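You operate a simulated robot arm through the tools that you are given. There is no shell and no other tool.

You are at the controls of a simulated two-armed robot. One attempt, no reset.

JOB
Shut the drying drawer. Then take the black-finned heat sink and put it on the wide white module. Then put the ring wrench on the wide teal module. Then lift the blue flap open. Do these in the order given.

It is judged by the outcome, as a careful person would: the job done as asked, and still so three seconds after it is handed in. It fails if anything else is knocked over, pushed out of place, dropped, spilled or broken.

ROBOT AND FRAMES
Two 7-joint arms with fingered hands on one trunk, on a base that moves. Base frame: it is fixed to the floor where the robot stands at the start and does not move with it; the origin is under the middle of the robot, x ahead of it, y to its left, z up. Readings come in m, degrees, newtons and seconds.
The left shoulder is at the start at [0.066, 0.173, 1.203], the right one opposite. With the tool pointing down near the work surface each hand reaches from about 0.1 to 0.78 m from the robot's upright axis, wherever it stands, measured 20 degrees to its own side. Places, roughly: black-finned heat sink (10x7x5 cm) [-1.5, -2.3, 0.7]; blue flap [-0.8, -2.2, 1.1]; drying drawer [-2.1, -2.8, 0.8]; ring wrench (4x2x18 cm) [-1.7, 4.2, 1.2]; wide teal module [0, 1.5, 0.75]; wide white module [-0.25, 1.75, 0.75]. Payload 3.5 kg a hand.
Tool frame (each hand has its own): the origin (TCP) lies between the finger pads and is the grasp point; the fingertips stand 0.03 m ahead of it; z points along the fingers, y is the line along which they close. The gripper opens to 0.104 m; its body begins 0.035 m behind the TCP. The gripper is a hand of 3 fingers: y runs from the thumb to the fingers, the wrist lies at [-0.015, -0.104, -0.178] in the tool frame, and closing takes about 1.5 s.
Orientation is that of the tool frame in the base frame, as [roll, pitch, yaw] about the fixed x, y, z axes, in that order (R = Rz(yaw) Ry(pitch) Rx(roll)). With the fingers straight down and the wrist toward the robot, the tool's x, y and z point along [0, 1, 0], [1, 0, 0] and [0, 0, -1] of the base frame.

CONTROLS
- The arms move only by the tool drive_tool. It takes "left_steps", "right_steps" or both (then of equal length, played together; a hand with none holds still); each is a list of rows, each a list of 6 numbers: the shift along the tool's x, y, z in mm, then the turn, a rotation vector about the tool's x, y, z in rad. In form: [[tx, ty, tz, wx, wy, wz], ...]. A call has 1 to 20 rows; each row is the pose to reach, as a shift and turn from the pose commanded when the call began, along the tool's axes at that moment. "left_grip" and "right_grip" are, for a hand that has rows, the finger opening in mm, from 0 to 104, set as the call begins (left out, the last holds). A row lasts 0.2 s, in which the tool goes at most 0.05 m and 8.6 degrees; a call with a longer step from one row to the next is refused whole, and so is a gripper value outside its range. Where a pose cannot be reached the arm comes as near as it can. A force on the tool above 40 N (or 10 N above the force at the start of the call, whichever is more), or a blocked arm, ends the call early, and 0.2 s more pass. Each finger travels about 0.072 m/s and halts on what it meets, pressing with about 30 N; the grip force reading is that of the motor and also rises with nothing between the fingers. The clock runs only during rows and for 0.2 s after the last one: add rows that repeat a pose to give the fingers time. The reply holds the time, the measured pose of the TCP, the force on the tool along the base axes, the opening and the grip force, in the units named above and with some noise, with the torque about the TCP (base axes, N m) and any sound that the robot's microphone picked up, and new pictures: "views" is both (left out), scene, wrist or none (wrist: the cameras of the hands that moved).
- Cameras (640 x 400 px; columns grow to the right, rows downward): "scene" is now at [0.1544, 0.0016, 1.3686]; the picture's right is [0.03, -1.00, 0.00], its down [-0.65, -0.02, -0.76] and it looks along [0.76, 0.02, -0.65] (base axes); focal length 264 px, centre (320, 200). "left" rides on the left gripper at [-0.064, -0.094, -0.117] in its tool frame; the picture's right is [-0.72, -0.33, 0.61], its down [0.64, -0.65, 0.40] and it looks along [0.27, 0.68, 0.68] (tool axes); focal length 238 px, centre (320, 200). "right" rides on the right gripper at [0.064, -0.094, -0.117] in its tool frame; the picture's right is [-0.72, 0.33, -0.61], its down [-0.64, -0.65, 0.40] and it looks along [-0.27, 0.68, 0.68] (tool axes); focal length 238 px, centre (320, 200). There is no depth. A picture from a camera that has moved, and an enlarged one, comes with that camera's place and axes in the base frame and with its lens.
- raise_lower(by): moves the trunk up (or, below 0, down) by that many m; the arms and the scene camera ride with it, the base frame stays. It gives what a move gives, with no picture.
- steer(legs): drives the robot by 1 to 6 legs, each [ahead, left, turn to the left] in m, m and degrees, along the robot's own axes; the way and the turn of a leg run together, so that a leg with both is an arc; at most 1.5 m and 180 degrees a leg. The arms and the cameras ride along, it lands a little off, and it stops where it bumps. It gives what a move gives, and a new picture of the scene camera.
- preshape(shape, hand): the hand has 3 fingers and takes this shape, open, in about a second: jaw (thumb against the fingers, like two jaws); tri (thumb and two fingers); tip (a fingertip pinch); poke (one finger out to press); point (the index stretched); flat (the hand flat); cup (the hand cupped); fist (a fist). The gripper value then closes the fingers along that shape, each until it touches; the sizes above hold for jaw. It gives what a move gives, with no picture.
- head_to(pan, tilt): turns the head with the scene camera to pan (to the left, within 86 degrees either way) and tilt (down, from -29 to 69), counted from straight ahead of the robot (the tilt from the chest, where the trunk bows). It gives what a move gives, and a new picture of the scene camera.
- enlarge(camera, box): a new picture of the part [left, top, right, bottom] of that camera's present view, enlarged. No time passes.
- hand_in(): hands the job in; it is judged then, once.

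Nothing tells you exact positions but the pictures and the camera data. Unless the task says otherwise, let go and move clear before handing in.

The tools are called after "Emit:" as name(argument=value, ...) on one line, values as JSON. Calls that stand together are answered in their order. drive_tool: Moves the arms, as the interface text tells. Its arguments: {"type":"object","properties":{"left_steps":{"type":"array","items":{"type":"array","items":{"type":"number"}}},"left_grip":{"type":"number"},"right_steps":{"type":"array","items":{"type":"array","items":{"type":"number"}}},"right_grip":{"type":"number"},"views":{"type":"string","enum":["both","scene","wrist","none"]}},"required":[]} The other tools are called the same way: raise_lower (by) moves the trunk up or down; preshape (shape, hand) gives the hand a shape; steer (legs) drives the base; head_to (pan, tilt) turns the head that bears the scene camera; enlarge (camera, box) takes an enlarged picture of a part of a camera's view; hand_in () hands the job in.

At the start:

```text
time_s: 0.0
left_eef_pos: [0.4948, 0.1943, 1.0701]
left_ee_rot: [-179.9, 0.0, 89.9]
left_force: [0.6, 0.4, 0.4]
left_torque: [-0.02, 0.02, -0.04]
left_width: 0.1037
left_grip_force: 0.1
left_shape: jaw
right_eef_pos: [0.5208, -0.2229, 1.0683]
right_ee_rot: [179.9, -0.1, 90.1]
right_force: [-0.2, -0.1, -0.6]
right_torque: [-0.01, 0.03, 0.01]
right_width: 0.1038
right_grip_force: 0.1
right_shape: jaw
trunk travel left (down, up): [-0.3, 0.454]
robot x, y, heading: [0.0028, 0.0009, 0.1]
head pan, tilt (commanded): [1.7, 40.5]
```

scene: 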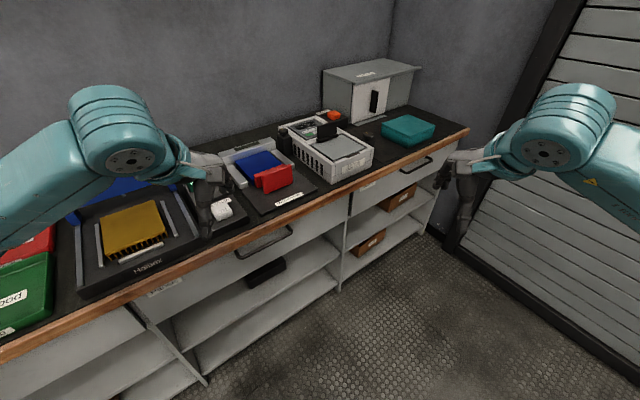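
right: 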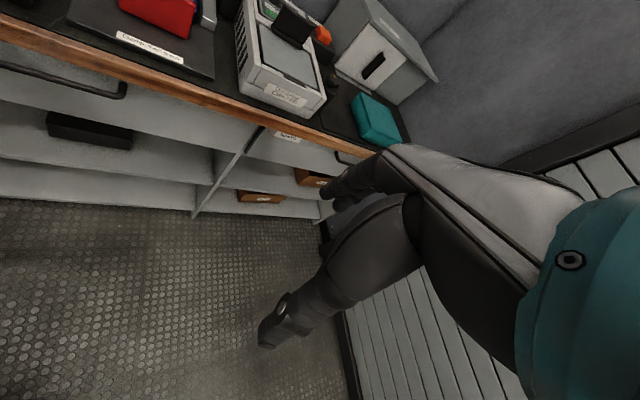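
left: 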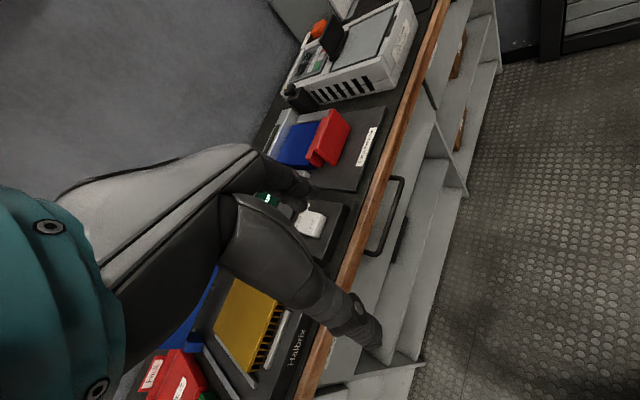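

I see a bench ahead to the left with coloured modules; the jobs' objects are mostly behind and to the sides. I will look around with the head first before driving.

Emit:
head_to(pan=80, tilt=25)

Emit:
head_to(pan=-80, tilt=20)

```text
time_s: 1.5
left_eef_pos: [0.4946, 0.1931, 1.0719]
left_ee_rot: [-179.9, 0.0, 90.0]
left_force: [0.7, -0.4, -0.1]
left_torque: [0.02, -0.04, 0.01]
left_width: 0.1032
left_grip_force: 0.0
left_shape: jaw
right_eef_pos: [0.5212, -0.2228, 1.0696]
right_ee_rot: [-180.0, 0.0, 89.9]
right_force: [-0.1, 0.7, 0.2]
right_torque: [-0.01, 0.0, -0.03]
right_width: 0.1034
right_grip_force: 0.1
right_shape: jaw
trunk travel left (down, up): [-0.3, 0.454]
robot x, y, heading: [0.0005, 0.0008, -0.1]
head pan, tilt (commanded): [80.0, 25.0]
camera scene: at [0.0858, 0.0898, 1.3927], right [0.98, -0.17, 0.0], down [-0.07, -0.42, -0.91], along [0.16, 0.89, -0.42], focal length 264 px, centre (320, 200)
```

scene: 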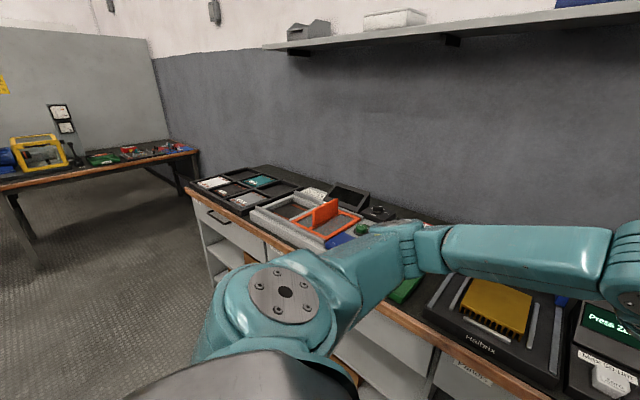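

```text
time_s: 4.0
left_eef_pos: [0.4947, 0.1929, 1.0715]
left_ee_rot: [-180.0, 0.1, 90.1]
left_force: [1.4, 0.6, 0.1]
left_torque: [-0.04, -0.03, -0.04]
left_width: 0.1034
left_grip_force: 0.0
left_shape: jaw
right_eef_pos: [0.5206, -0.2238, 1.0684]
right_ee_rot: [180.0, 0.0, 90.0]
right_force: [0.6, -0.5, 0.6]
right_torque: [-0.02, 0.02, 0.01]
right_width: 0.1037
right_grip_force: 0.1
right_shape: jaw
trunk travel left (down, up): [-0.3, 0.454]
robot x, y, heading: [-0.0019, 0.0028, -0.2]
head pan, tilt (commanded): [-80.0, 20.0]
camera scene: at [0.0859, -0.0926, 1.4008], right [-0.98, -0.17, 0.0], down [-0.06, 0.34, -0.94], along [0.16, -0.93, -0.34], focal length 264 px, centre (320, 200)
```

scene: 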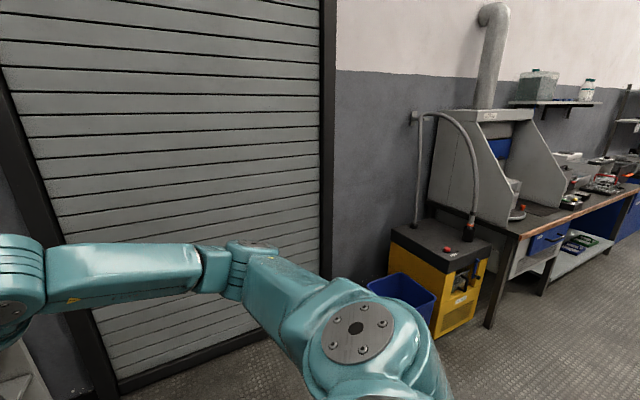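

The room is turned about 37° to the base frame: the front bench runs at my front left, and the bench with the hood (blue flap) is along the wall at my right. I'll turn right in place and look at that bench.

Emit:
steer(legs=[[0, 0, -110]])

Emit:
head_to(pan=0, tilt=15)

Emit:
head_to(pan=-70, tilt=15)

```text
time_s: 8.9
left_eef_pos: [0.0301, -0.5319, 1.0714]
left_ee_rot: [180.0, -0.1, -18.1]
left_force: [0.3, 0.4, -0.4]
left_torque: [0.0, -0.01, 0.0]
left_width: 0.1036
left_grip_force: 0.1
left_shape: jaw
right_eef_pos: [-0.3758, -0.4258, 1.0681]
right_ee_rot: [180.0, 0.0, -18.2]
right_force: [-0.8, 0.0, 0.0]
right_torque: [0.0, 0.03, 0.02]
right_width: 0.1037
right_grip_force: 0.0
right_shape: jaw
trunk travel left (down, up): [-0.3, 0.454]
robot x, y, heading: [-0.0017, 0.0037, -108.3]
head pan, tilt (commanded): [-80.0, 20.0]
camera scene: at [-0.1132, -0.0534, 1.4007], right [0.14, 0.99, 0.0], down [0.34, -0.05, -0.94], along [-0.93, 0.13, -0.34], focal length 264 px, centre (320, 200)
```

scene: 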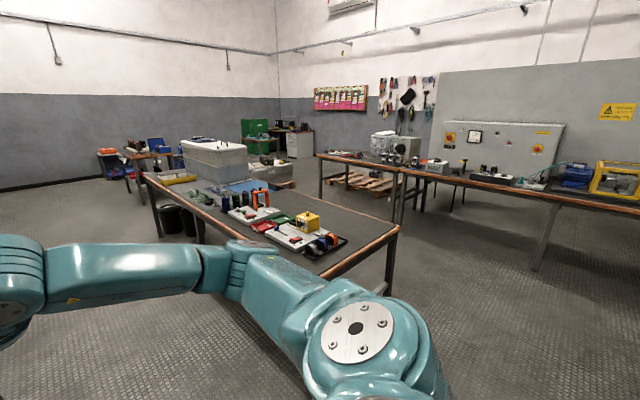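

```text
time_s: 10.4
left_eef_pos: [0.0306, -0.5302, 1.071]
left_ee_rot: [180.0, 0.0, -18.0]
left_force: [0.0, 0.3, -0.3]
left_torque: [0.0, -0.02, 0.0]
left_width: 0.1036
left_grip_force: 0.1
left_shape: jaw
right_eef_pos: [-0.3746, -0.4256, 1.0689]
right_ee_rot: [179.9, -0.1, -18.1]
right_force: [0.2, 0.2, 0.3]
right_torque: [0.02, 0.0, 0.02]
right_width: 0.1035
right_grip_force: 0.1
right_shape: jaw
trunk travel left (down, up): [-0.3, 0.454]
robot x, y, heading: [0.0028, -0.0029, -108.4]
head pan, tilt (commanded): [0.0, 15.0]
camera scene: at [-0.05, -0.1554, 1.4089], right [-0.95, 0.31, 0.0], down [0.08, 0.25, -0.97], along [-0.3, -0.92, -0.26], focal length 264 px, centre (320, 200)
```

scene: 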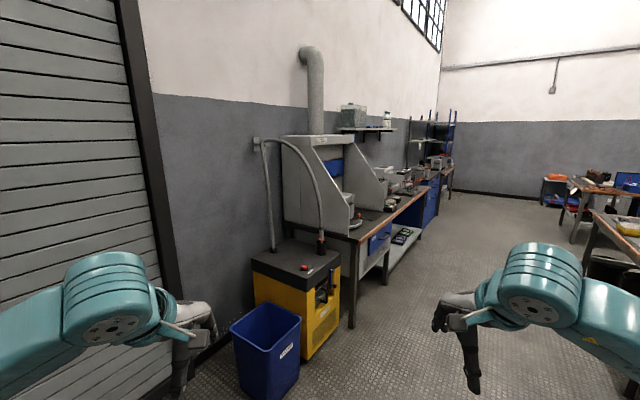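

```text
time_s: 11.8
left_eef_pos: [0.0298, -0.5299, 1.0716]
left_ee_rot: [-180.0, 0.0, -18.1]
left_force: [0.3, 0.2, 0.2]
left_torque: [-0.02, 0.0, 0.03]
left_width: 0.1035
left_grip_force: 0.0
left_shape: jaw
right_eef_pos: [-0.3741, -0.4252, 1.0694]
right_ee_rot: [180.0, 0.0, -18.1]
right_force: [-0.3, 0.5, 0.4]
right_torque: [0.0, 0.01, 0.01]
right_width: 0.1038
right_grip_force: 0.1
right_shape: jaw
trunk travel left (down, up): [-0.3, 0.454]
robot x, y, heading: [0.0026, -0.0013, -108.2]
head pan, tilt (commanded): [-70.0, 15.0]
camera scene: at [-0.1142, -0.0698, 1.4089], right [-0.03, 1.0, 0.0], down [0.26, 0.01, -0.97], along [-0.97, -0.03, -0.26], focal length 264 px, centre (320, 200)
```

scene: 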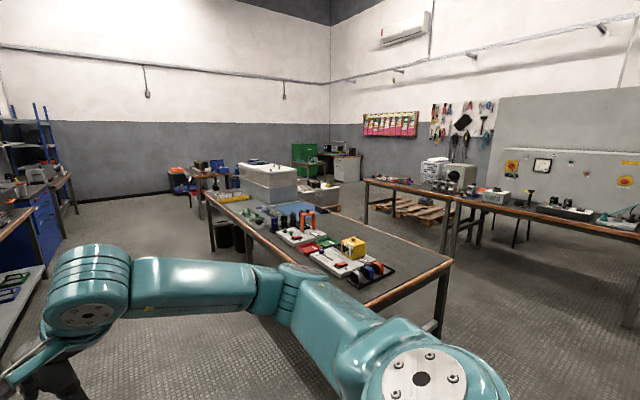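

The flap's hood and the bench run along the right wall, with a middle table leaving a corridor about 1.4 m wide. I'll drive down that corridor parallel to the bench, then turn to face it.

Emit:
steer(legs=[[0, 0, -35], [1.3, 0, 0]])

Emit:
head_to(pan=60, tilt=25)

```text
time_s: 20.0
left_eef_pos: [-1.3284, -1.2161, 1.0706]
left_ee_rot: [179.9, 0.1, -53.8]
left_force: [-0.4, -1.1, 0.5]
left_torque: [0.0, -0.04, -0.02]
left_width: 0.1034
left_grip_force: 0.0
left_shape: jaw
right_eef_pos: [-1.5954, -0.8958, 1.0687]
right_ee_rot: [-179.9, 0.0, -53.8]
right_force: [0.3, -0.3, 0.7]
right_torque: [-0.04, 0.02, 0.0]
right_width: 0.1033
right_grip_force: 0.0
right_shape: jaw
trunk travel left (down, up): [-0.3, 0.454]
robot x, y, heading: [-1.0453, -0.7695, -143.9]
head pan, tilt (commanded): [-70.0, 15.0]
camera scene: at [-1.1756, -0.7581, 1.4089], right [0.56, 0.83, 0.0], down [0.22, -0.14, -0.97], along [-0.8, 0.54, -0.26], focal length 264 px, centre (320, 200)
```

scene: 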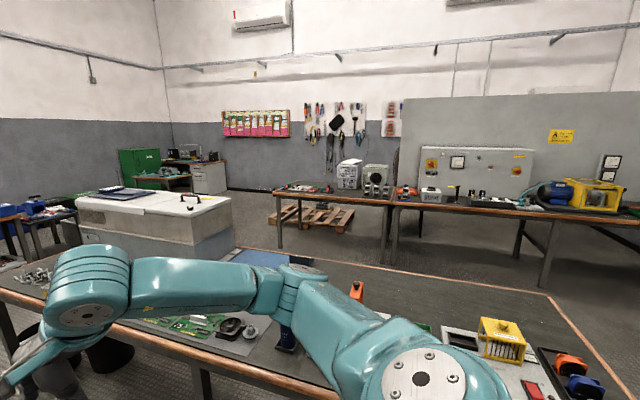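

```text
time_s: 22.1
left_eef_pos: [-1.329, -1.216, 1.0717]
left_ee_rot: [180.0, -0.1, -53.8]
left_force: [0.2, -0.4, 0.2]
left_torque: [0.02, 0.0, -0.05]
left_width: 0.1036
left_grip_force: 0.1
left_shape: jaw
right_eef_pos: [-1.5956, -0.8956, 1.0691]
right_ee_rot: [-179.9, -0.1, -54.0]
right_force: [0.4, 0.4, 0.6]
right_torque: [-0.01, -0.01, -0.02]
right_width: 0.1036
right_grip_force: 0.1
right_shape: jaw
trunk travel left (down, up): [-0.3, 0.454]
robot x, y, heading: [-1.0418, -0.7712, -143.8]
head pan, tilt (commanded): [60.0, 25.0]
camera scene: at [-1.088, -0.9015, 1.3927], right [-0.99, -0.11, 0.0], down [-0.05, 0.42, -0.91], along [0.1, -0.9, -0.42], focal length 264 px, centre (320, 200)
```

scene: 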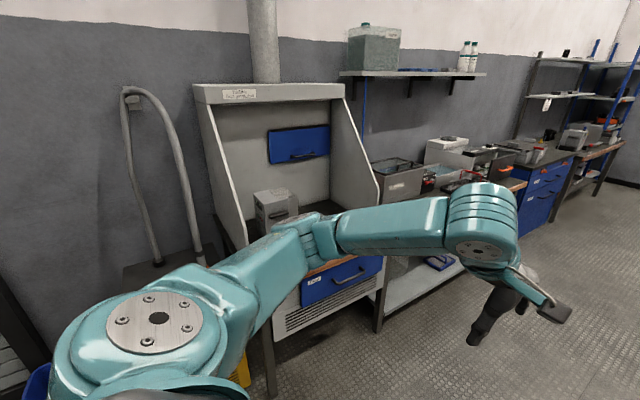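

I can see the blue flap in the hood, and the stations further along. I'll go on along the corridor and turn to face the bench near the drying drawer and the heat sink.

Emit:
steer(legs=[[1.2, 0, 0], [0, 0, 91]])

Emit:
head_to(pan=0, tilt=40)

```text
time_s: 32.1
left_eef_pos: [-1.5655, -1.7547, 1.0704]
left_ee_rot: [180.0, 0.0, 37.2]
left_force: [0.4, -0.6, 0.0]
left_torque: [0.05, -0.02, 0.0]
left_width: 0.1035
left_grip_force: 0.0
left_shape: jaw
right_eef_pos: [-1.8815, -2.0264, 1.0692]
right_ee_rot: [-179.9, 0.0, 37.0]
right_force: [0.3, 0.3, 0.3]
right_torque: [-0.04, -0.01, 0.01]
right_width: 0.1033
right_grip_force: 0.1
right_shape: jaw
trunk travel left (down, up): [-0.3, 0.454]
robot x, y, heading: [-2.0159, -1.4747, -53.0]
head pan, tilt (commanded): [60.0, 25.0]
camera scene: at [-1.8834, -1.5209, 1.3927], right [0.12, -0.99, 0.0], down [-0.42, -0.05, -0.91], along [0.9, 0.11, -0.42], focal length 264 px, centre (320, 200)
```

scene: 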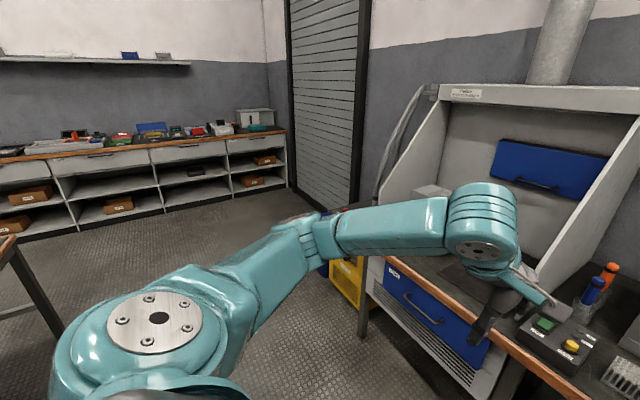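

```text
time_s: 33.4
left_eef_pos: [-1.5654, -1.754, 1.0707]
left_ee_rot: [-180.0, 0.0, 37.2]
left_force: [0.4, 0.5, -0.5]
left_torque: [0.02, -0.03, -0.03]
left_width: 0.1038
left_grip_force: 0.0
left_shape: jaw
right_eef_pos: [-1.8824, -2.026, 1.068]
right_ee_rot: [180.0, 0.1, 37.1]
right_force: [0.1, -0.2, 0.1]
right_torque: [-0.01, -0.01, 0.02]
right_width: 0.1034
right_grip_force: 0.0
right_shape: jaw
trunk travel left (down, up): [-0.3, 0.454]
robot x, y, heading: [-2.0149, -1.4777, -53.2]
head pan, tilt (commanded): [0.0, 40.0]
camera scene: at [-1.9237, -1.6001, 1.3694], right [-0.8, -0.6, 0.0], down [-0.39, 0.51, -0.77], along [0.46, -0.61, -0.64], focal length 264 px, centre (320, 200)
```

scene: 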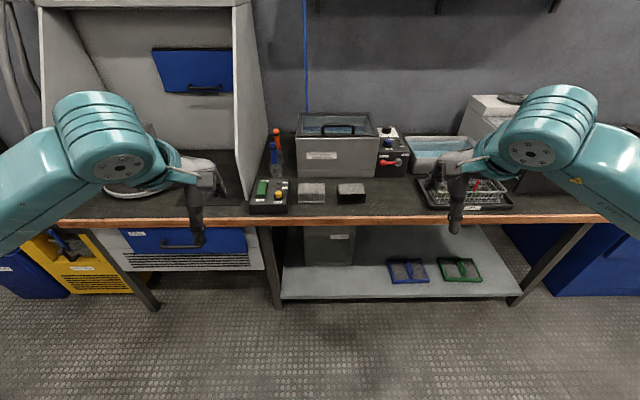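

In front of me are two heat sinks (a silver one and a black one) on the bench; the drying unit seems to be at the right behind the right arm. I'll look closer at both.

Emit:
enlarge(camera="scene", box=[240, 100, 400, 220])

Emit:
head_to(pan=-40, tilt=35)

```text
3.33 times, centred on (320, 160) of scene
camera zoom: at [-1.9237, -1.6001, 1.3694], right [-0.8, -0.6, 0.0], down [-0.39, 0.51, -0.77], along [0.46, -0.61, -0.64], focal length 879 px, centre (320, 333)
```

zoom: 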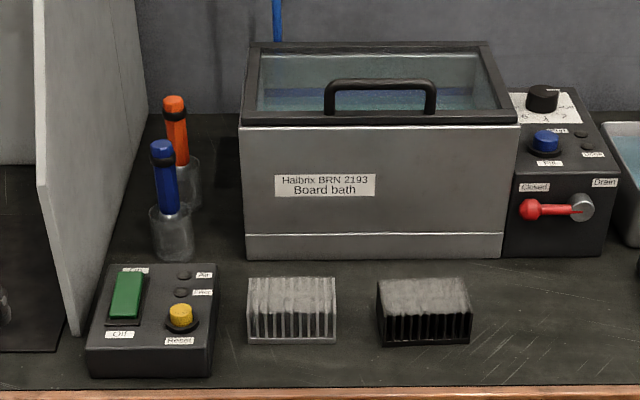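

```text
time_s: 34.5
left_eef_pos: [-1.5646, -1.7546, 1.0721]
left_ee_rot: [-179.9, 0.0, 37.0]
left_force: [-0.5, -0.7, 0.5]
left_torque: [-0.01, -0.02, -0.03]
left_width: 0.1033
left_grip_force: 0.0
left_shape: jaw
right_eef_pos: [-1.8817, -2.0271, 1.0688]
right_ee_rot: [-180.0, 0.0, 37.0]
right_force: [-0.8, -0.4, -0.3]
right_torque: [0.01, 0.02, -0.03]
right_width: 0.1034
right_grip_force: 0.0
right_shape: jaw
trunk travel left (down, up): [-0.3, 0.454]
robot x, y, heading: [-2.0166, -1.4766, -53.1]
head pan, tilt (commanded): [-40.0, 35.0]
camera scene: at [-1.9794, -1.6202, 1.3769], right [-1.0, 0.05, 0.0], down [0.03, 0.57, -0.82], along [-0.04, -0.82, -0.57], focal length 264 px, centre (320, 200)
```

scene: 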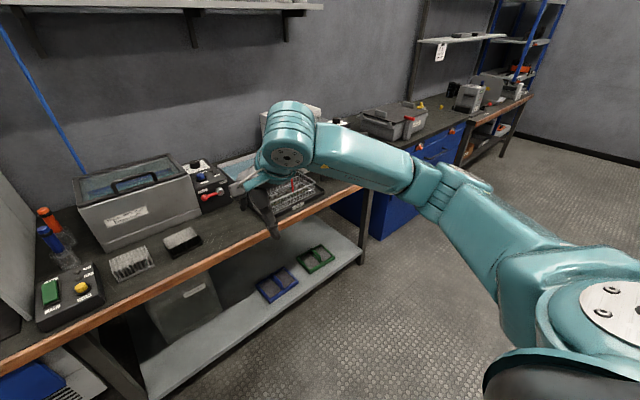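

The black-finned heat sink is the right of the two. The drying unit is hidden behind my right arm, so I'll strafe right to face it.

Emit:
steer(legs=[[0, -0.75, 0]])

Emit:
head_to(pan=0, tilt=40)

```text
time_s: 38.5
left_eef_pos: [-2.1576, -2.2032, 1.0722]
left_ee_rot: [-179.9, -0.1, 37.7]
left_force: [0.8, -0.1, 0.4]
left_torque: [-0.03, 0.03, -0.02]
left_width: 0.1037
left_grip_force: 0.0
left_shape: jaw
right_eef_pos: [-2.4723, -2.4806, 1.068]
right_ee_rot: [180.0, 0.0, 37.6]
right_force: [0.2, -0.4, -0.2]
right_torque: [0.0, 0.0, -0.01]
right_width: 0.1035
right_grip_force: 0.1
right_shape: jaw
trunk travel left (down, up): [-0.3, 0.454]
robot x, y, heading: [-2.6114, -1.9329, -52.5]
head pan, tilt (commanded): [-40.0, 35.0]
camera scene: at [-2.5737, -2.0742, 1.3769], right [-1.0, 0.04, 0.0], down [0.02, 0.57, -0.82], along [-0.03, -0.82, -0.57], focal length 264 px, centre (320, 200)
```

scene: 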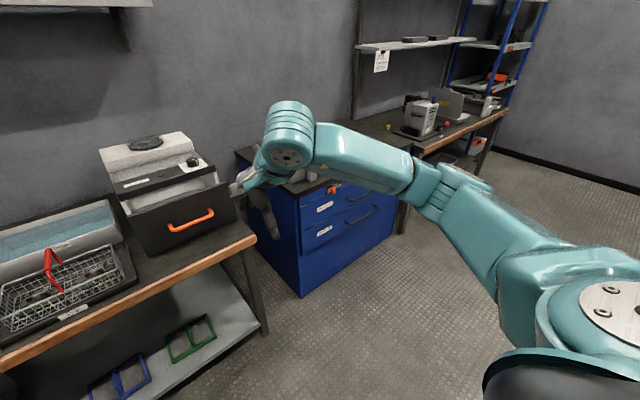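

```text
time_s: 39.6
left_eef_pos: [-2.1576, -2.2042, 1.0709]
left_ee_rot: [-180.0, 0.0, 37.8]
left_force: [0.5, -1.5, -1.7]
left_torque: [-0.01, -0.01, 0.02]
left_width: 0.1035
left_grip_force: 0.1
left_shape: jaw
right_eef_pos: [-2.4715, -2.4801, 1.0693]
right_ee_rot: [-179.9, 0.1, 37.6]
right_force: [-0.8, 0.3, 0.5]
right_torque: [-0.03, 0.02, 0.02]
right_width: 0.1039
right_grip_force: 0.1
right_shape: jaw
trunk travel left (down, up): [-0.3, 0.454]
robot x, y, heading: [-2.6116, -1.9303, -52.3]
head pan, tilt (commanded): [0.0, 40.0]
camera scene: at [-2.5179, -2.0533, 1.3694], right [-0.79, -0.61, 0.0], down [-0.39, 0.51, -0.77], along [0.47, -0.61, -0.64], focal length 264 px, centre (320, 200)
```

scene: 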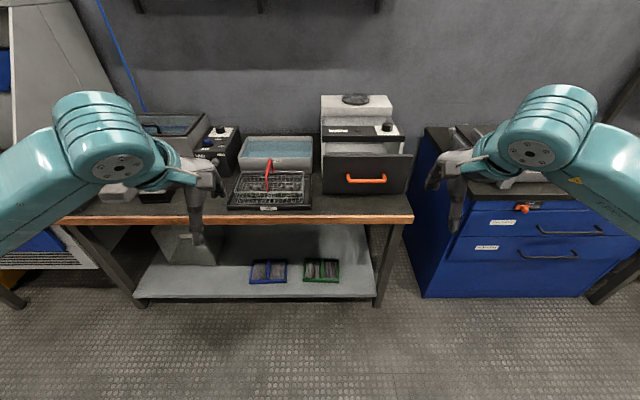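

Emit:
enlarge(camera="scene", box=[220, 80, 420, 220])

```text
2.86 times, centred on (320, 150) of scene
camera zoom: at [-2.5179, -2.0533, 1.3694], right [-0.79, -0.61, 0.0], down [-0.39, 0.51, -0.77], along [0.47, -0.61, -0.64], focal length 753 px, centre (320, 343)
```

zoom: 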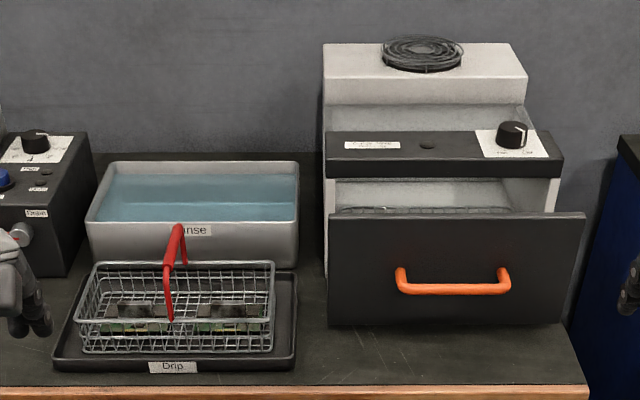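

The dryer's drawer (orange handle) stands about 11 cm open, its front about 0.92 m ahead and 0.16 m to my right, handle at z≈0.86. I'll move the base 0.25 m closer, then close my right fingers, lower the hand in front of the handle and push forward.

Emit:
steer(legs=[[0.25, 0, 0]])

Emit:
head_to(pan=-10, tilt=50)

```text
time_s: 41.4
left_eef_pos: [-2.0038, -2.4014, 1.0708]
left_ee_rot: [-179.9, 0.1, 37.6]
left_force: [0.4, 0.4, 0.5]
left_torque: [0.03, 0.03, 0.02]
left_width: 0.1037
left_grip_force: 0.1
left_shape: jaw
right_eef_pos: [-2.3186, -2.6772, 1.0683]
right_ee_rot: [-180.0, 0.0, 37.7]
right_force: [-0.2, -0.9, -0.9]
right_torque: [0.0, -0.02, 0.0]
right_width: 0.1036
right_grip_force: 0.1
right_shape: jaw
trunk travel left (down, up): [-0.3, 0.454]
robot x, y, heading: [-2.4579, -2.1292, -52.3]
head pan, tilt (commanded): [0.0, 40.0]
camera scene: at [-2.3649, -2.251, 1.3692], right [-0.79, -0.61, 0.0], down [-0.39, 0.51, -0.77], along [0.47, -0.61, -0.64], focal length 264 px, centre (320, 200)
```

scene: 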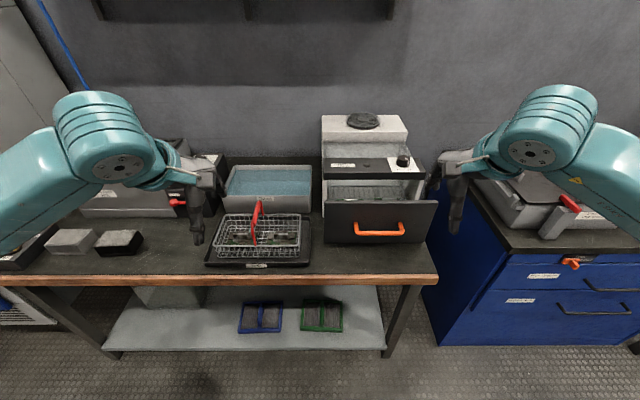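

```text
time_s: 42.1
left_eef_pos: [-2.0035, -2.4012, 1.0709]
left_ee_rot: [-180.0, 0.0, 37.7]
left_force: [0.2, -0.8, 0.0]
left_torque: [0.03, 0.0, 0.0]
left_width: 0.1037
left_grip_force: 0.0
left_shape: jaw
right_eef_pos: [-2.3197, -2.6772, 1.069]
right_ee_rot: [-180.0, 0.1, 37.6]
right_force: [-0.4, 0.2, -0.1]
right_torque: [-0.01, 0.02, -0.04]
right_width: 0.1037
right_grip_force: 0.0
right_shape: jaw
trunk travel left (down, up): [-0.3, 0.454]
robot x, y, heading: [-2.4591, -2.1279, -52.2]
head pan, tilt (commanded): [-10.0, 50.0]
camera scene: at [-2.3817, -2.2512, 1.3552], right [-0.89, -0.47, 0.0], down [-0.36, 0.68, -0.64], along [0.3, -0.57, -0.77], focal length 264 px, centre (320, 200)
```

scene: 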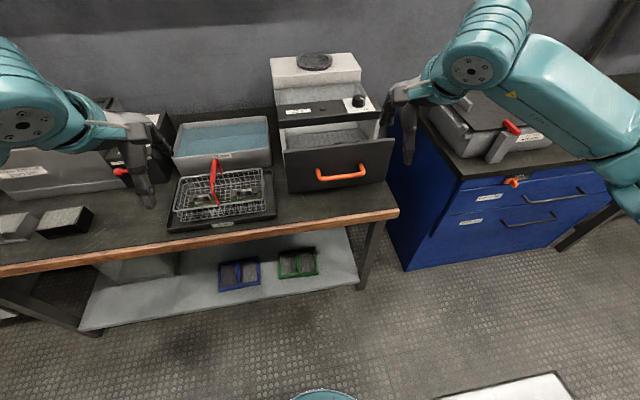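

I'll measure the drawer front and handle more precisely with enlarged views before pushing.

Emit:
enlarge(camera="scene", box=[240, 40, 440, 240])

Emit:
enlarge(camera="right", box=[0, 0, 640, 400])

Emit:
enlarge(camera="left", box=[0, 0, 640, 400])

```text
2.00 times, centred on (340, 140) of scene
camera zoom: at [-2.3817, -2.2512, 1.3552], right [-0.89, -0.47, 0.0], down [-0.36, 0.68, -0.64], along [0.3, -0.57, -0.77], focal length 527 px, centre (280, 320)
```

zoom: 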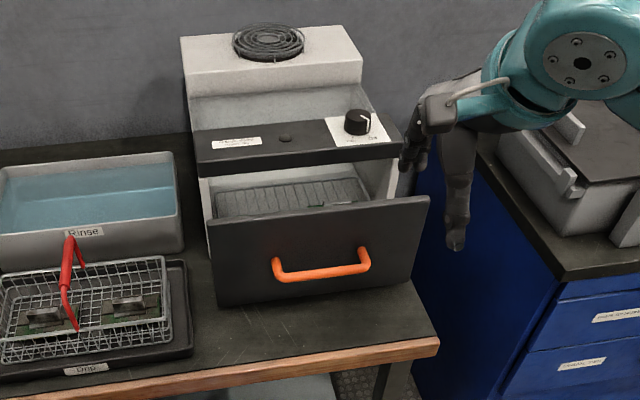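

```text
1.00 times, centred on (320, 200) of right (not enlarged: the box is as wide or as high as the picture)
camera zoom: at [-2.3251, -2.5644, 1.1863], right [-0.37, -0.7, 0.61], down [-0.91, 0.12, -0.4], along [0.21, -0.71, -0.68], focal length 238 px, centre (320, 200)
```

zoom: 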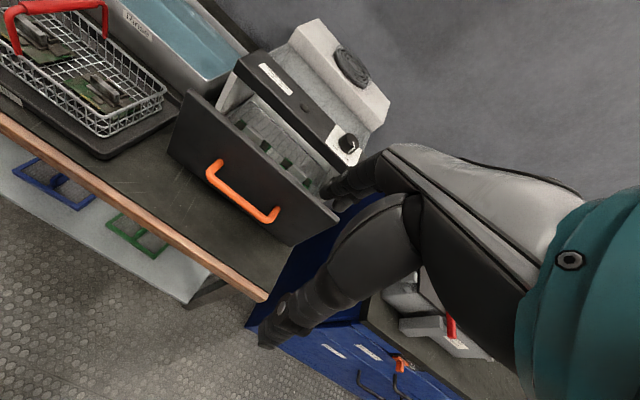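

```text
1.00 times, centred on (320, 200) of left (not enlarged: the box is as wide or as high as the picture)
camera zoom: at [-2.1118, -2.3637, 1.1873], right [-0.77, -0.18, -0.61], down [0.11, 0.91, -0.4], along [0.63, -0.38, -0.68], focal length 238 px, centre (320, 200)
```

zoom: 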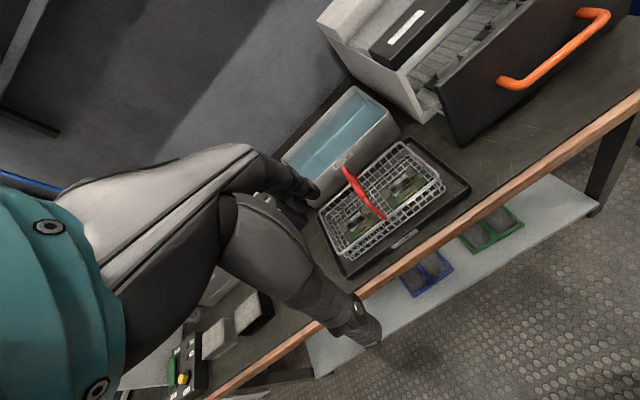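

Triangulating the handle gives it at z≈0.80, about 0.68 m ahead and 0.17 m right of my axis. I'll move 0.12 m closer so that the full push stays within reach.

Emit:
steer(legs=[[0.12, 0, 0]])

Emit:
drive_tool(right_steps=[[10, -20, 0, 0, 0, 0], [20, -40, 10, 0, 0, 0], [30, -60, 20, 0, 0, 0], [40, -80, 30, 0, 0, 0], [45, -90, 40, 0, 0, 0], [45, -90, 60, 0, 0, 0], [45, -90, 80, 0, 0, 0], [45, -90, 100, 0, 0, 0], [45, -90, 100, 0, 0, 0]], right_grip=0)

```text
time_s: 43.4
left_eef_pos: [-1.9305, -2.4952, 1.0714]
left_ee_rot: [-179.9, 0.0, 37.8]
left_force: [0.6, -0.9, -0.4]
left_torque: [0.02, 0.02, -0.01]
left_width: 0.1034
left_grip_force: 0.1
left_shape: jaw
right_eef_pos: [-2.2449, -2.7722, 1.07]
right_ee_rot: [-180.0, 0.0, 37.7]
right_force: [0.5, 0.2, -0.4]
right_torque: [0.03, 0.03, 0.01]
right_width: 0.1035
right_grip_force: 0.0
right_shape: jaw
trunk travel left (down, up): [-0.3, 0.454]
robot x, y, heading: [-2.3888, -2.2225, -52.4]
head pan, tilt (commanded): [-10.0, 50.0]
camera scene: at [-2.3082, -2.3461, 1.355], right [-0.89, -0.47, 0.0], down [-0.36, 0.68, -0.64], along [0.3, -0.57, -0.77], focal length 264 px, centre (320, 200)
```

scene: 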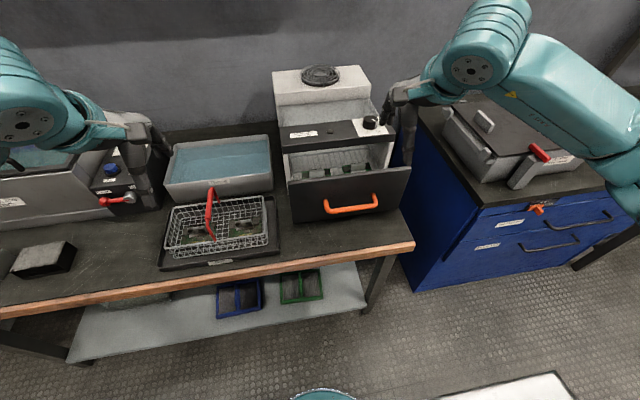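

```text
time_s: 45.4
left_eef_pos: [-1.9315, -2.4941, 1.0718]
left_ee_rot: [179.9, -0.1, 37.8]
left_force: [0.8, -0.2, -0.4]
left_torque: [0.01, 0.0, 0.0]
left_width: 0.1037
left_grip_force: 0.0
left_shape: jaw
right_eef_pos: [-2.2665, -2.6711, 0.9684]
right_ee_rot: [-179.9, 0.0, 37.7]
right_force: [0.1, -0.1, 0.4]
right_torque: [-0.02, 0.02, 0.0]
right_width: 0.0
right_grip_force: 29.9
right_shape: jaw
trunk travel left (down, up): [-0.3, 0.454]
robot x, y, heading: [-2.3873, -2.2213, -52.1]
head pan, tilt (commanded): [-10.0, 50.0]
camera scene: at [-2.309, -2.345, 1.3552], right [-0.89, -0.47, 0.0], down [-0.36, 0.68, -0.64], along [0.3, -0.57, -0.77], focal length 264 px, centre (320, 200)
camera right: at [-2.2721, -2.5588, 1.0856], right [-0.37, -0.7, 0.61], down [-0.91, 0.12, -0.4], along [0.21, -0.71, -0.68], focal length 238 px, centre (320, 200)
```

scene: 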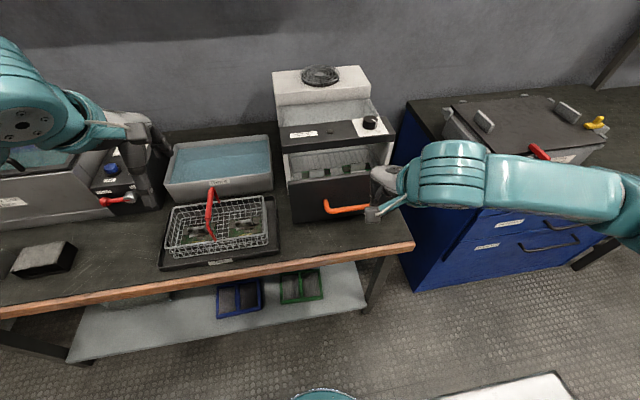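
right: 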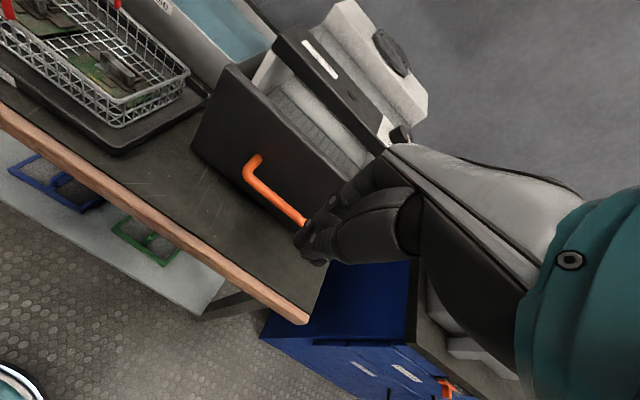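

The handle projects where I computed it, and my closed fingers are about 14 cm short of it and in line. I'll lower the hand to handle height, then push forward slowly.

Emit:
drive_tool(right_steps=[[0, 0, 30, 0, 0, 0], [0, 0, 60, 0, 0, 0], [0, 0, 90, 0, 0, 0], [0, 0, 120, 0, 0, 0], [0, 0, 150, 0, 0, 0], [0, 0, 155, 0, 0, 0]], right_grip=0)

Emit:
drive_tool(right_steps=[[5, 20, 0, 0, 0, 0], [8, 40, 0, 0, 0, 0], [8, 60, 0, 0, 0, 0], [8, 80, 0, 0, 0, 0], [8, 90, 0, 0, 0, 0], [8, 100, 0, 0, 0, 0], [8, 110, 0, 0, 0, 0]], right_grip=0)

```text
time_s: 46.8
left_eef_pos: [-1.9318, -2.4946, 1.0716]
left_ee_rot: [-179.9, 0.0, 37.9]
left_force: [0.0, -0.9, -0.5]
left_torque: [0.01, -0.04, -0.01]
left_width: 0.1035
left_grip_force: 0.1
left_shape: jaw
right_eef_pos: [-2.2644, -2.6725, 0.8145]
right_ee_rot: [-180.0, -0.1, 37.6]
right_force: [0.5, -0.5, -0.3]
right_torque: [0.02, 0.0, 0.03]
right_width: 0.0
right_grip_force: 29.0
right_shape: jaw
trunk travel left (down, up): [-0.3, 0.454]
robot x, y, heading: [-2.3865, -2.2208, -52.1]
head pan, tilt (commanded): [-10.0, 50.0]
camera scene: at [-2.3093, -2.3449, 1.3552], right [-0.89, -0.47, 0.0], down [-0.36, 0.68, -0.64], along [0.3, -0.57, -0.77], focal length 264 px, centre (320, 200)
camera right: at [-2.2715, -2.5592, 0.9313], right [-0.37, -0.7, 0.61], down [-0.91, 0.12, -0.41], along [0.21, -0.71, -0.68], focal length 238 px, centre (320, 200)
```

scene: 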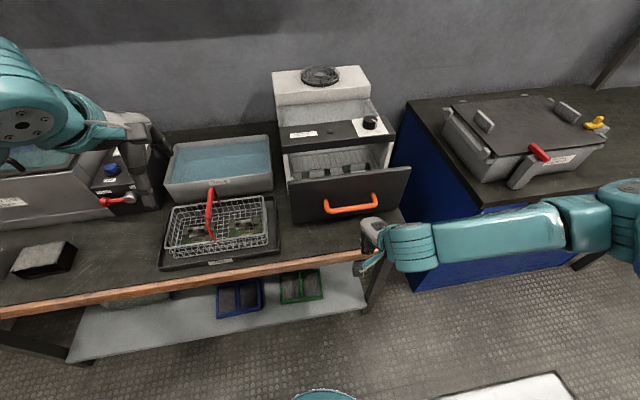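
right: 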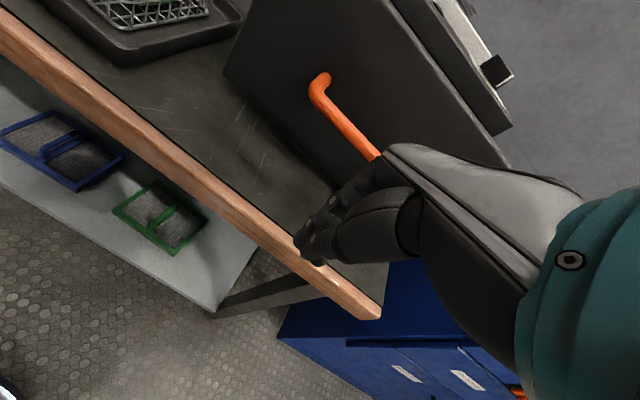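

```text
time_s: 48.4
left_eef_pos: [-1.9319, -2.4941, 1.072]
left_ee_rot: [179.9, 0.0, 37.8]
left_force: [-0.2, 0.5, -0.1]
left_torque: [0.01, -0.02, -0.03]
left_width: 0.1036
left_grip_force: 0.0
left_shape: jaw
right_eef_pos: [-2.1916, -2.7537, 0.814]
right_ee_rot: [-180.0, -0.1, 37.8]
right_force: [-0.5, 1.0, -0.5]
right_torque: [-0.01, 0.01, -0.06]
right_width: 0.0001
right_grip_force: 29.9
right_shape: jaw
trunk travel left (down, up): [-0.3, 0.454]
robot x, y, heading: [-2.391, -2.221, -52.4]
head pan, tilt (commanded): [-10.0, 50.0]
camera scene: at [-2.309, -2.345, 1.3552], right [-0.89, -0.47, 0.0], down [-0.36, 0.68, -0.64], along [0.3, -0.57, -0.77], focal length 264 px, centre (320, 200)
camera right: at [-2.1977, -2.6414, 0.9313], right [-0.37, -0.7, 0.61], down [-0.91, 0.12, -0.4], along [0.21, -0.71, -0.68], focal length 238 px, centre (320, 200)
```

scene: 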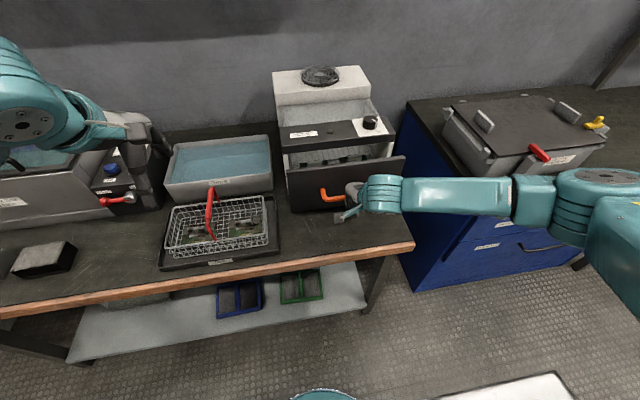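
right: 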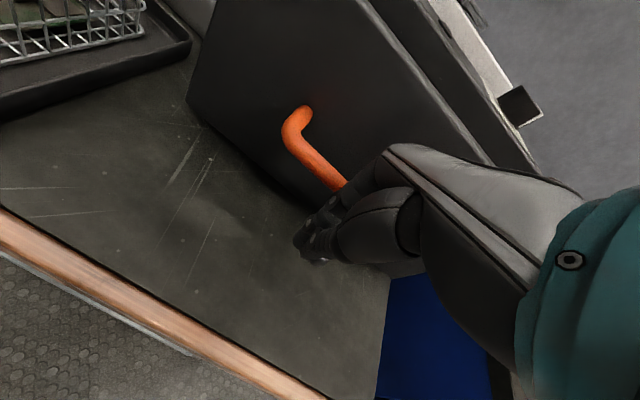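

The hand has met the drawer and it moves with little force. I'll keep pushing in small steps until the force rises.

Emit:
drive_tool(right_steps=[[0, 10, 0, 0, 0, 0], [0, 20, 0, 0, 0, 0], [0, 30, 0, 0, 0, 0], [0, 40, 0, 0, 0, 0], [0, 50, 0, 0, 0, 0], [0, 60, 0, 0, 0, 0], [0, 70, 0, 0, 0, 0]], right_grip=0)

```text
time_s: 50.0
left_eef_pos: [-1.9314, -2.4941, 1.0713]
left_ee_rot: [180.0, 0.0, 37.8]
left_force: [-0.3, 0.2, -0.3]
left_torque: [0.01, 0.0, 0.0]
left_width: 0.1038
left_grip_force: 0.1
left_shape: jaw
right_eef_pos: [-2.1492, -2.8094, 0.8136]
right_ee_rot: [-179.9, 0.0, 37.7]
right_force: [0.4, 0.8, -0.2]
right_torque: [-0.04, -0.02, -0.01]
right_width: 0.0002
right_grip_force: 29.8
right_shape: jaw
trunk travel left (down, up): [-0.3, 0.454]
robot x, y, heading: [-2.389, -2.2211, -52.5]
head pan, tilt (commanded): [-10.0, 50.0]
camera scene: at [-2.309, -2.345, 1.3552], right [-0.89, -0.47, 0.0], down [-0.36, 0.68, -0.64], along [0.3, -0.57, -0.77], focal length 264 px, centre (320, 200)
camera right: at [-2.1558, -2.6969, 0.9315], right [-0.37, -0.7, 0.61], down [-0.91, 0.12, -0.4], along [0.21, -0.71, -0.68], focal length 238 px, centre (320, 200)
```

scene: 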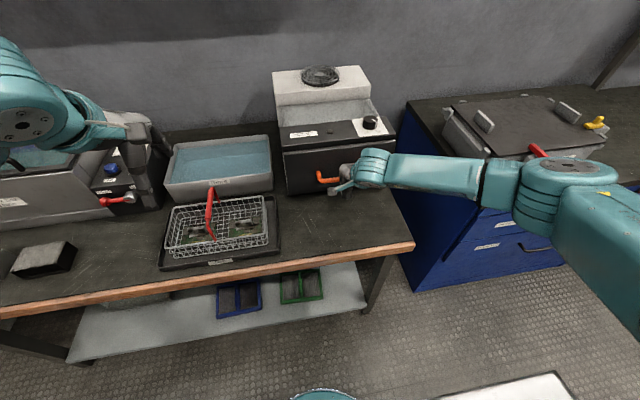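
right: 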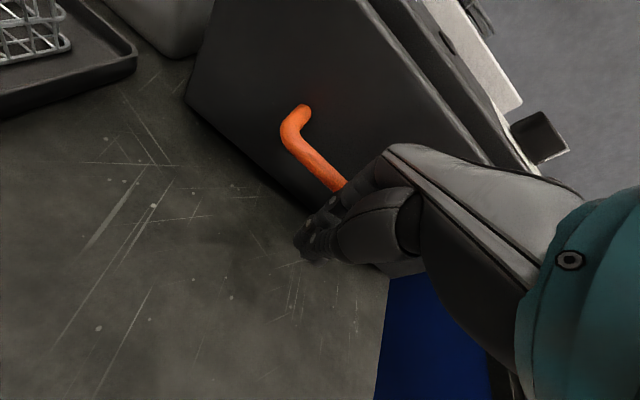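

The drawer is almost shut. I'll go on in smaller steps until it seats.

Emit:
drive_tool(right_steps=[[0, 6, 0, 0, 0, 0], [0, 12, 0, 0, 0, 0], [0, 18, 0, 0, 0, 0], [0, 24, 0, 0, 0, 0], [0, 30, 0, 0, 0, 0], [0, 36, 0, 0, 0, 0]], right_grip=0)

```text
time_s: 50.9
left_eef_pos: [-1.9359, -2.49, 1.0727]
left_ee_rot: [179.8, 0.1, 37.7]
left_force: [0.2, -0.1, 0.0]
left_torque: [0.02, 0.01, 0.01]
left_width: 0.1037
left_grip_force: 0.1
left_shape: jaw
right_eef_pos: [-2.1422, -2.8209, 0.8151]
right_ee_rot: [-179.7, 0.2, 37.7]
right_force: [-21.3, 21.5, 19.3]
right_torque: [-0.76, -0.3, -0.41]
right_width: 0.0
right_grip_force: 30.5
right_shape: jaw
trunk travel left (down, up): [-0.3, 0.454]
robot x, y, heading: [-2.3858, -2.2213, -52.4]
head pan, tilt (commanded): [-10.0, 50.0]
stopped in row 4 (right hand): the force on the tool passed its limit at 43 N (the readings are from after the stop); the commanded pose is now the measured one
camera scene: at [-2.3132, -2.34, 1.3561], right [-0.89, -0.46, 0.0], down [-0.35, 0.68, -0.65], along [0.3, -0.57, -0.76], focal length 264 px, centre (320, 200)
camera right: at [-2.1475, -2.7083, 0.9318], right [-0.37, -0.7, 0.61], down [-0.91, 0.13, -0.4], along [0.2, -0.7, -0.68], focal length 238 px, centre (320, 200)
```

scene: 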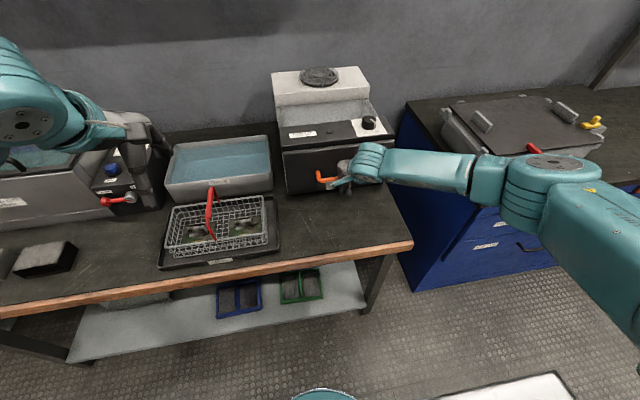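
right: 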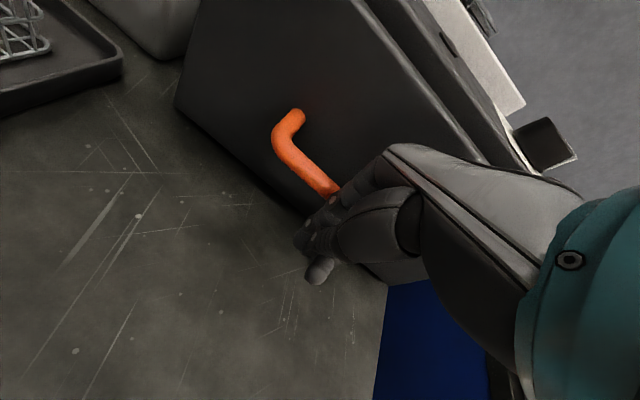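

The force rose sharply, as if the drawer had hit its stop. I'll back off, and check the drawer.

Emit:
drive_tool(right_steps=[[0, -20, 0, 0, 0, 0], [0, -45, 0, 0, 0, 0], [0, -70, -20, 0, 0, 0], [0, -95, -50, 0, 0, 0], [0, -120, -90, 0, 0, 0], [-40, -140, -130, 0, 0, 0], [-80, -150, -170, 0, 0, 0], [-80, -150, -215, 0, 0, 0]], right_grip=0)

Emit:
enlarge(camera="scene", box=[240, 40, 440, 240])

```text
refused: row 6 steps farther than a row can; nothing moved
```

```text
2.00 times, centred on (340, 140) of scene
camera zoom: at [-2.3132, -2.34, 1.3561], right [-0.89, -0.46, 0.0], down [-0.35, 0.68, -0.65], along [0.3, -0.57, -0.76], focal length 527 px, centre (280, 320)
```

zoom: 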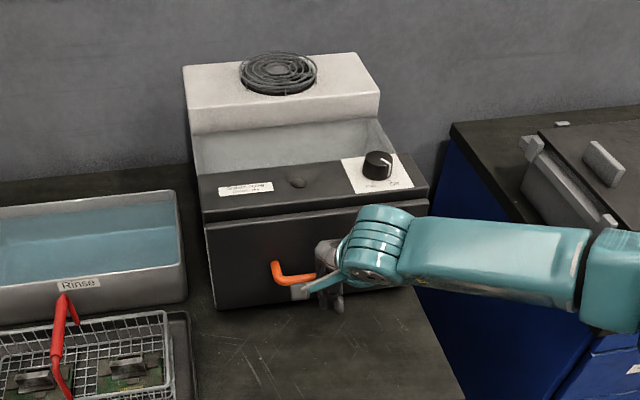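

Emit:
drive_tool(right_steps=[[0, -20, 0, 0, 0, 0], [0, -45, 0, 0, 0, 0], [0, -70, -10, 0, 0, 0], [0, -95, -40, 0, 0, 0], [0, -110, -75, 0, 0, 0], [-25, -120, -110, 0, 0, 0], [-50, -130, -145, 0, 0, 0], [-75, -140, -180, 0, 0, 0], [-80, -140, -215, 0, 0, 0]], right_grip=0)

Emit:
enlarge(camera="scene", box=[240, 40, 440, 240])

```text
time_s: 52.9
left_eef_pos: [-1.9331, -2.4946, 1.0718]
left_ee_rot: [179.9, 0.0, 37.7]
left_force: [-0.6, -0.3, 0.1]
left_torque: [0.0, -0.02, 0.03]
left_width: 0.1037
left_grip_force: 0.1
left_shape: jaw
right_eef_pos: [-2.2874, -2.762, 1.028]
right_ee_rot: [-179.4, 0.2, 37.6]
right_force: [-0.5, 0.7, 0.3]
right_torque: [0.01, -0.01, 0.02]
right_width: 0.0002
right_grip_force: 30.3
right_shape: jaw
trunk travel left (down, up): [-0.3, 0.454]
robot x, y, heading: [-2.3866, -2.2227, -52.6]
head pan, tilt (commanded): [-10.0, 50.0]
camera scene: at [-2.3092, -2.3446, 1.3552], right [-0.89, -0.46, 0.0], down [-0.36, 0.68, -0.64], along [0.3, -0.57, -0.77], focal length 264 px, centre (320, 200)
camera right: at [-2.2918, -2.6504, 1.1455], right [-0.37, -0.7, 0.61], down [-0.91, 0.13, -0.4], along [0.2, -0.7, -0.68], focal length 238 px, centre (320, 200)
```

scene: 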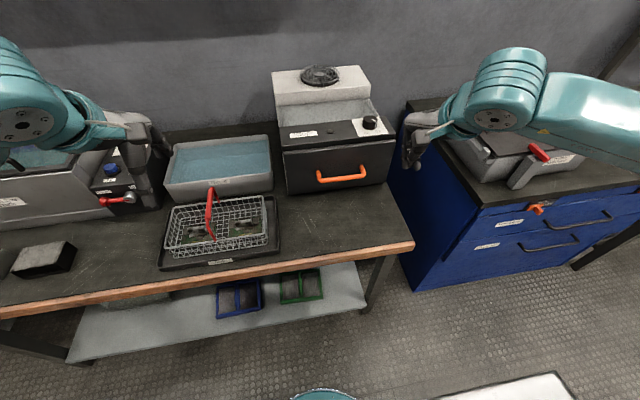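
right: 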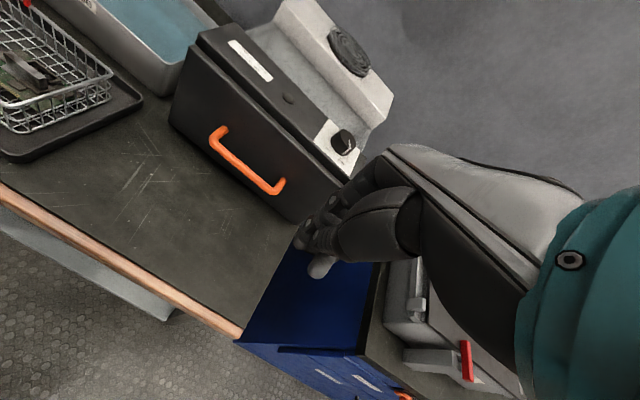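

```text
2.00 times, centred on (340, 140) of scene
camera zoom: at [-2.3092, -2.3446, 1.3552], right [-0.89, -0.46, 0.0], down [-0.36, 0.68, -0.64], along [0.3, -0.57, -0.77], focal length 527 px, centre (280, 320)
```

zoom: 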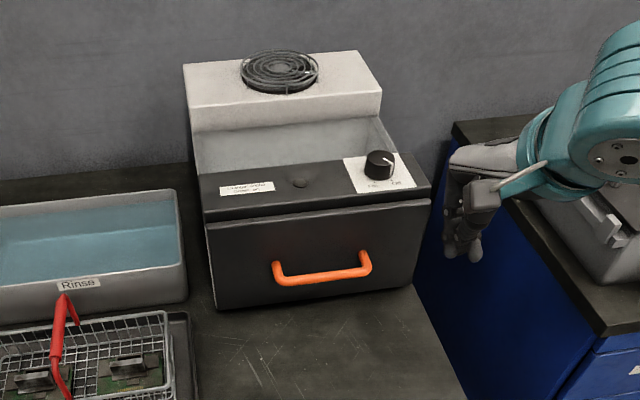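

The drawer has moved in by about 12 cm and sits under the black bar. I'll check the seam from the hand camera.

Emit:
enlarge(camera="right", box=[160, 0, 420, 240])

Emit:
enlarge(camera="left", box=[320, 0, 640, 200])

```text
1.67 times, centred on (290, 120) of right
camera zoom: at [-2.2918, -2.6504, 1.1455], right [-0.37, -0.7, 0.61], down [-0.91, 0.13, -0.4], along [0.2, -0.7, -0.68], focal length 397 px, centre (370, 333)
```

zoom: 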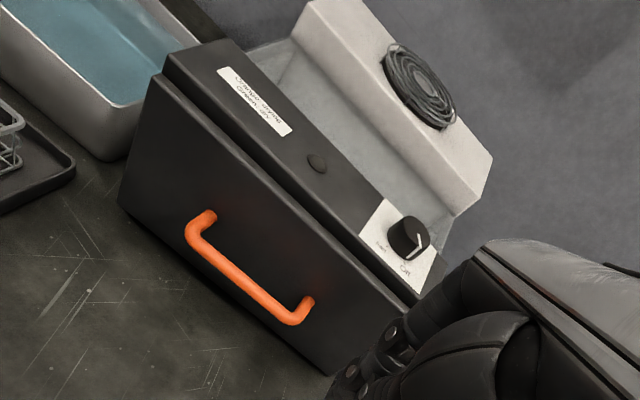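

```text
2.00 times, centred on (480, 100) of left
camera zoom: at [-2.0393, -2.4572, 1.1872], right [-0.77, -0.18, -0.61], down [0.11, 0.91, -0.4], along [0.63, -0.38, -0.68], focal length 477 px, centre (0, 400)
```

zoom: 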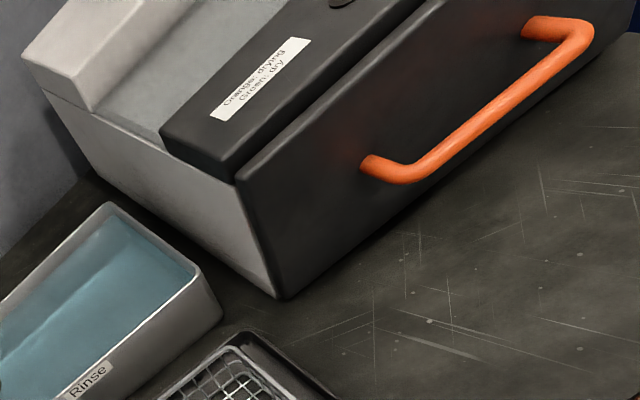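

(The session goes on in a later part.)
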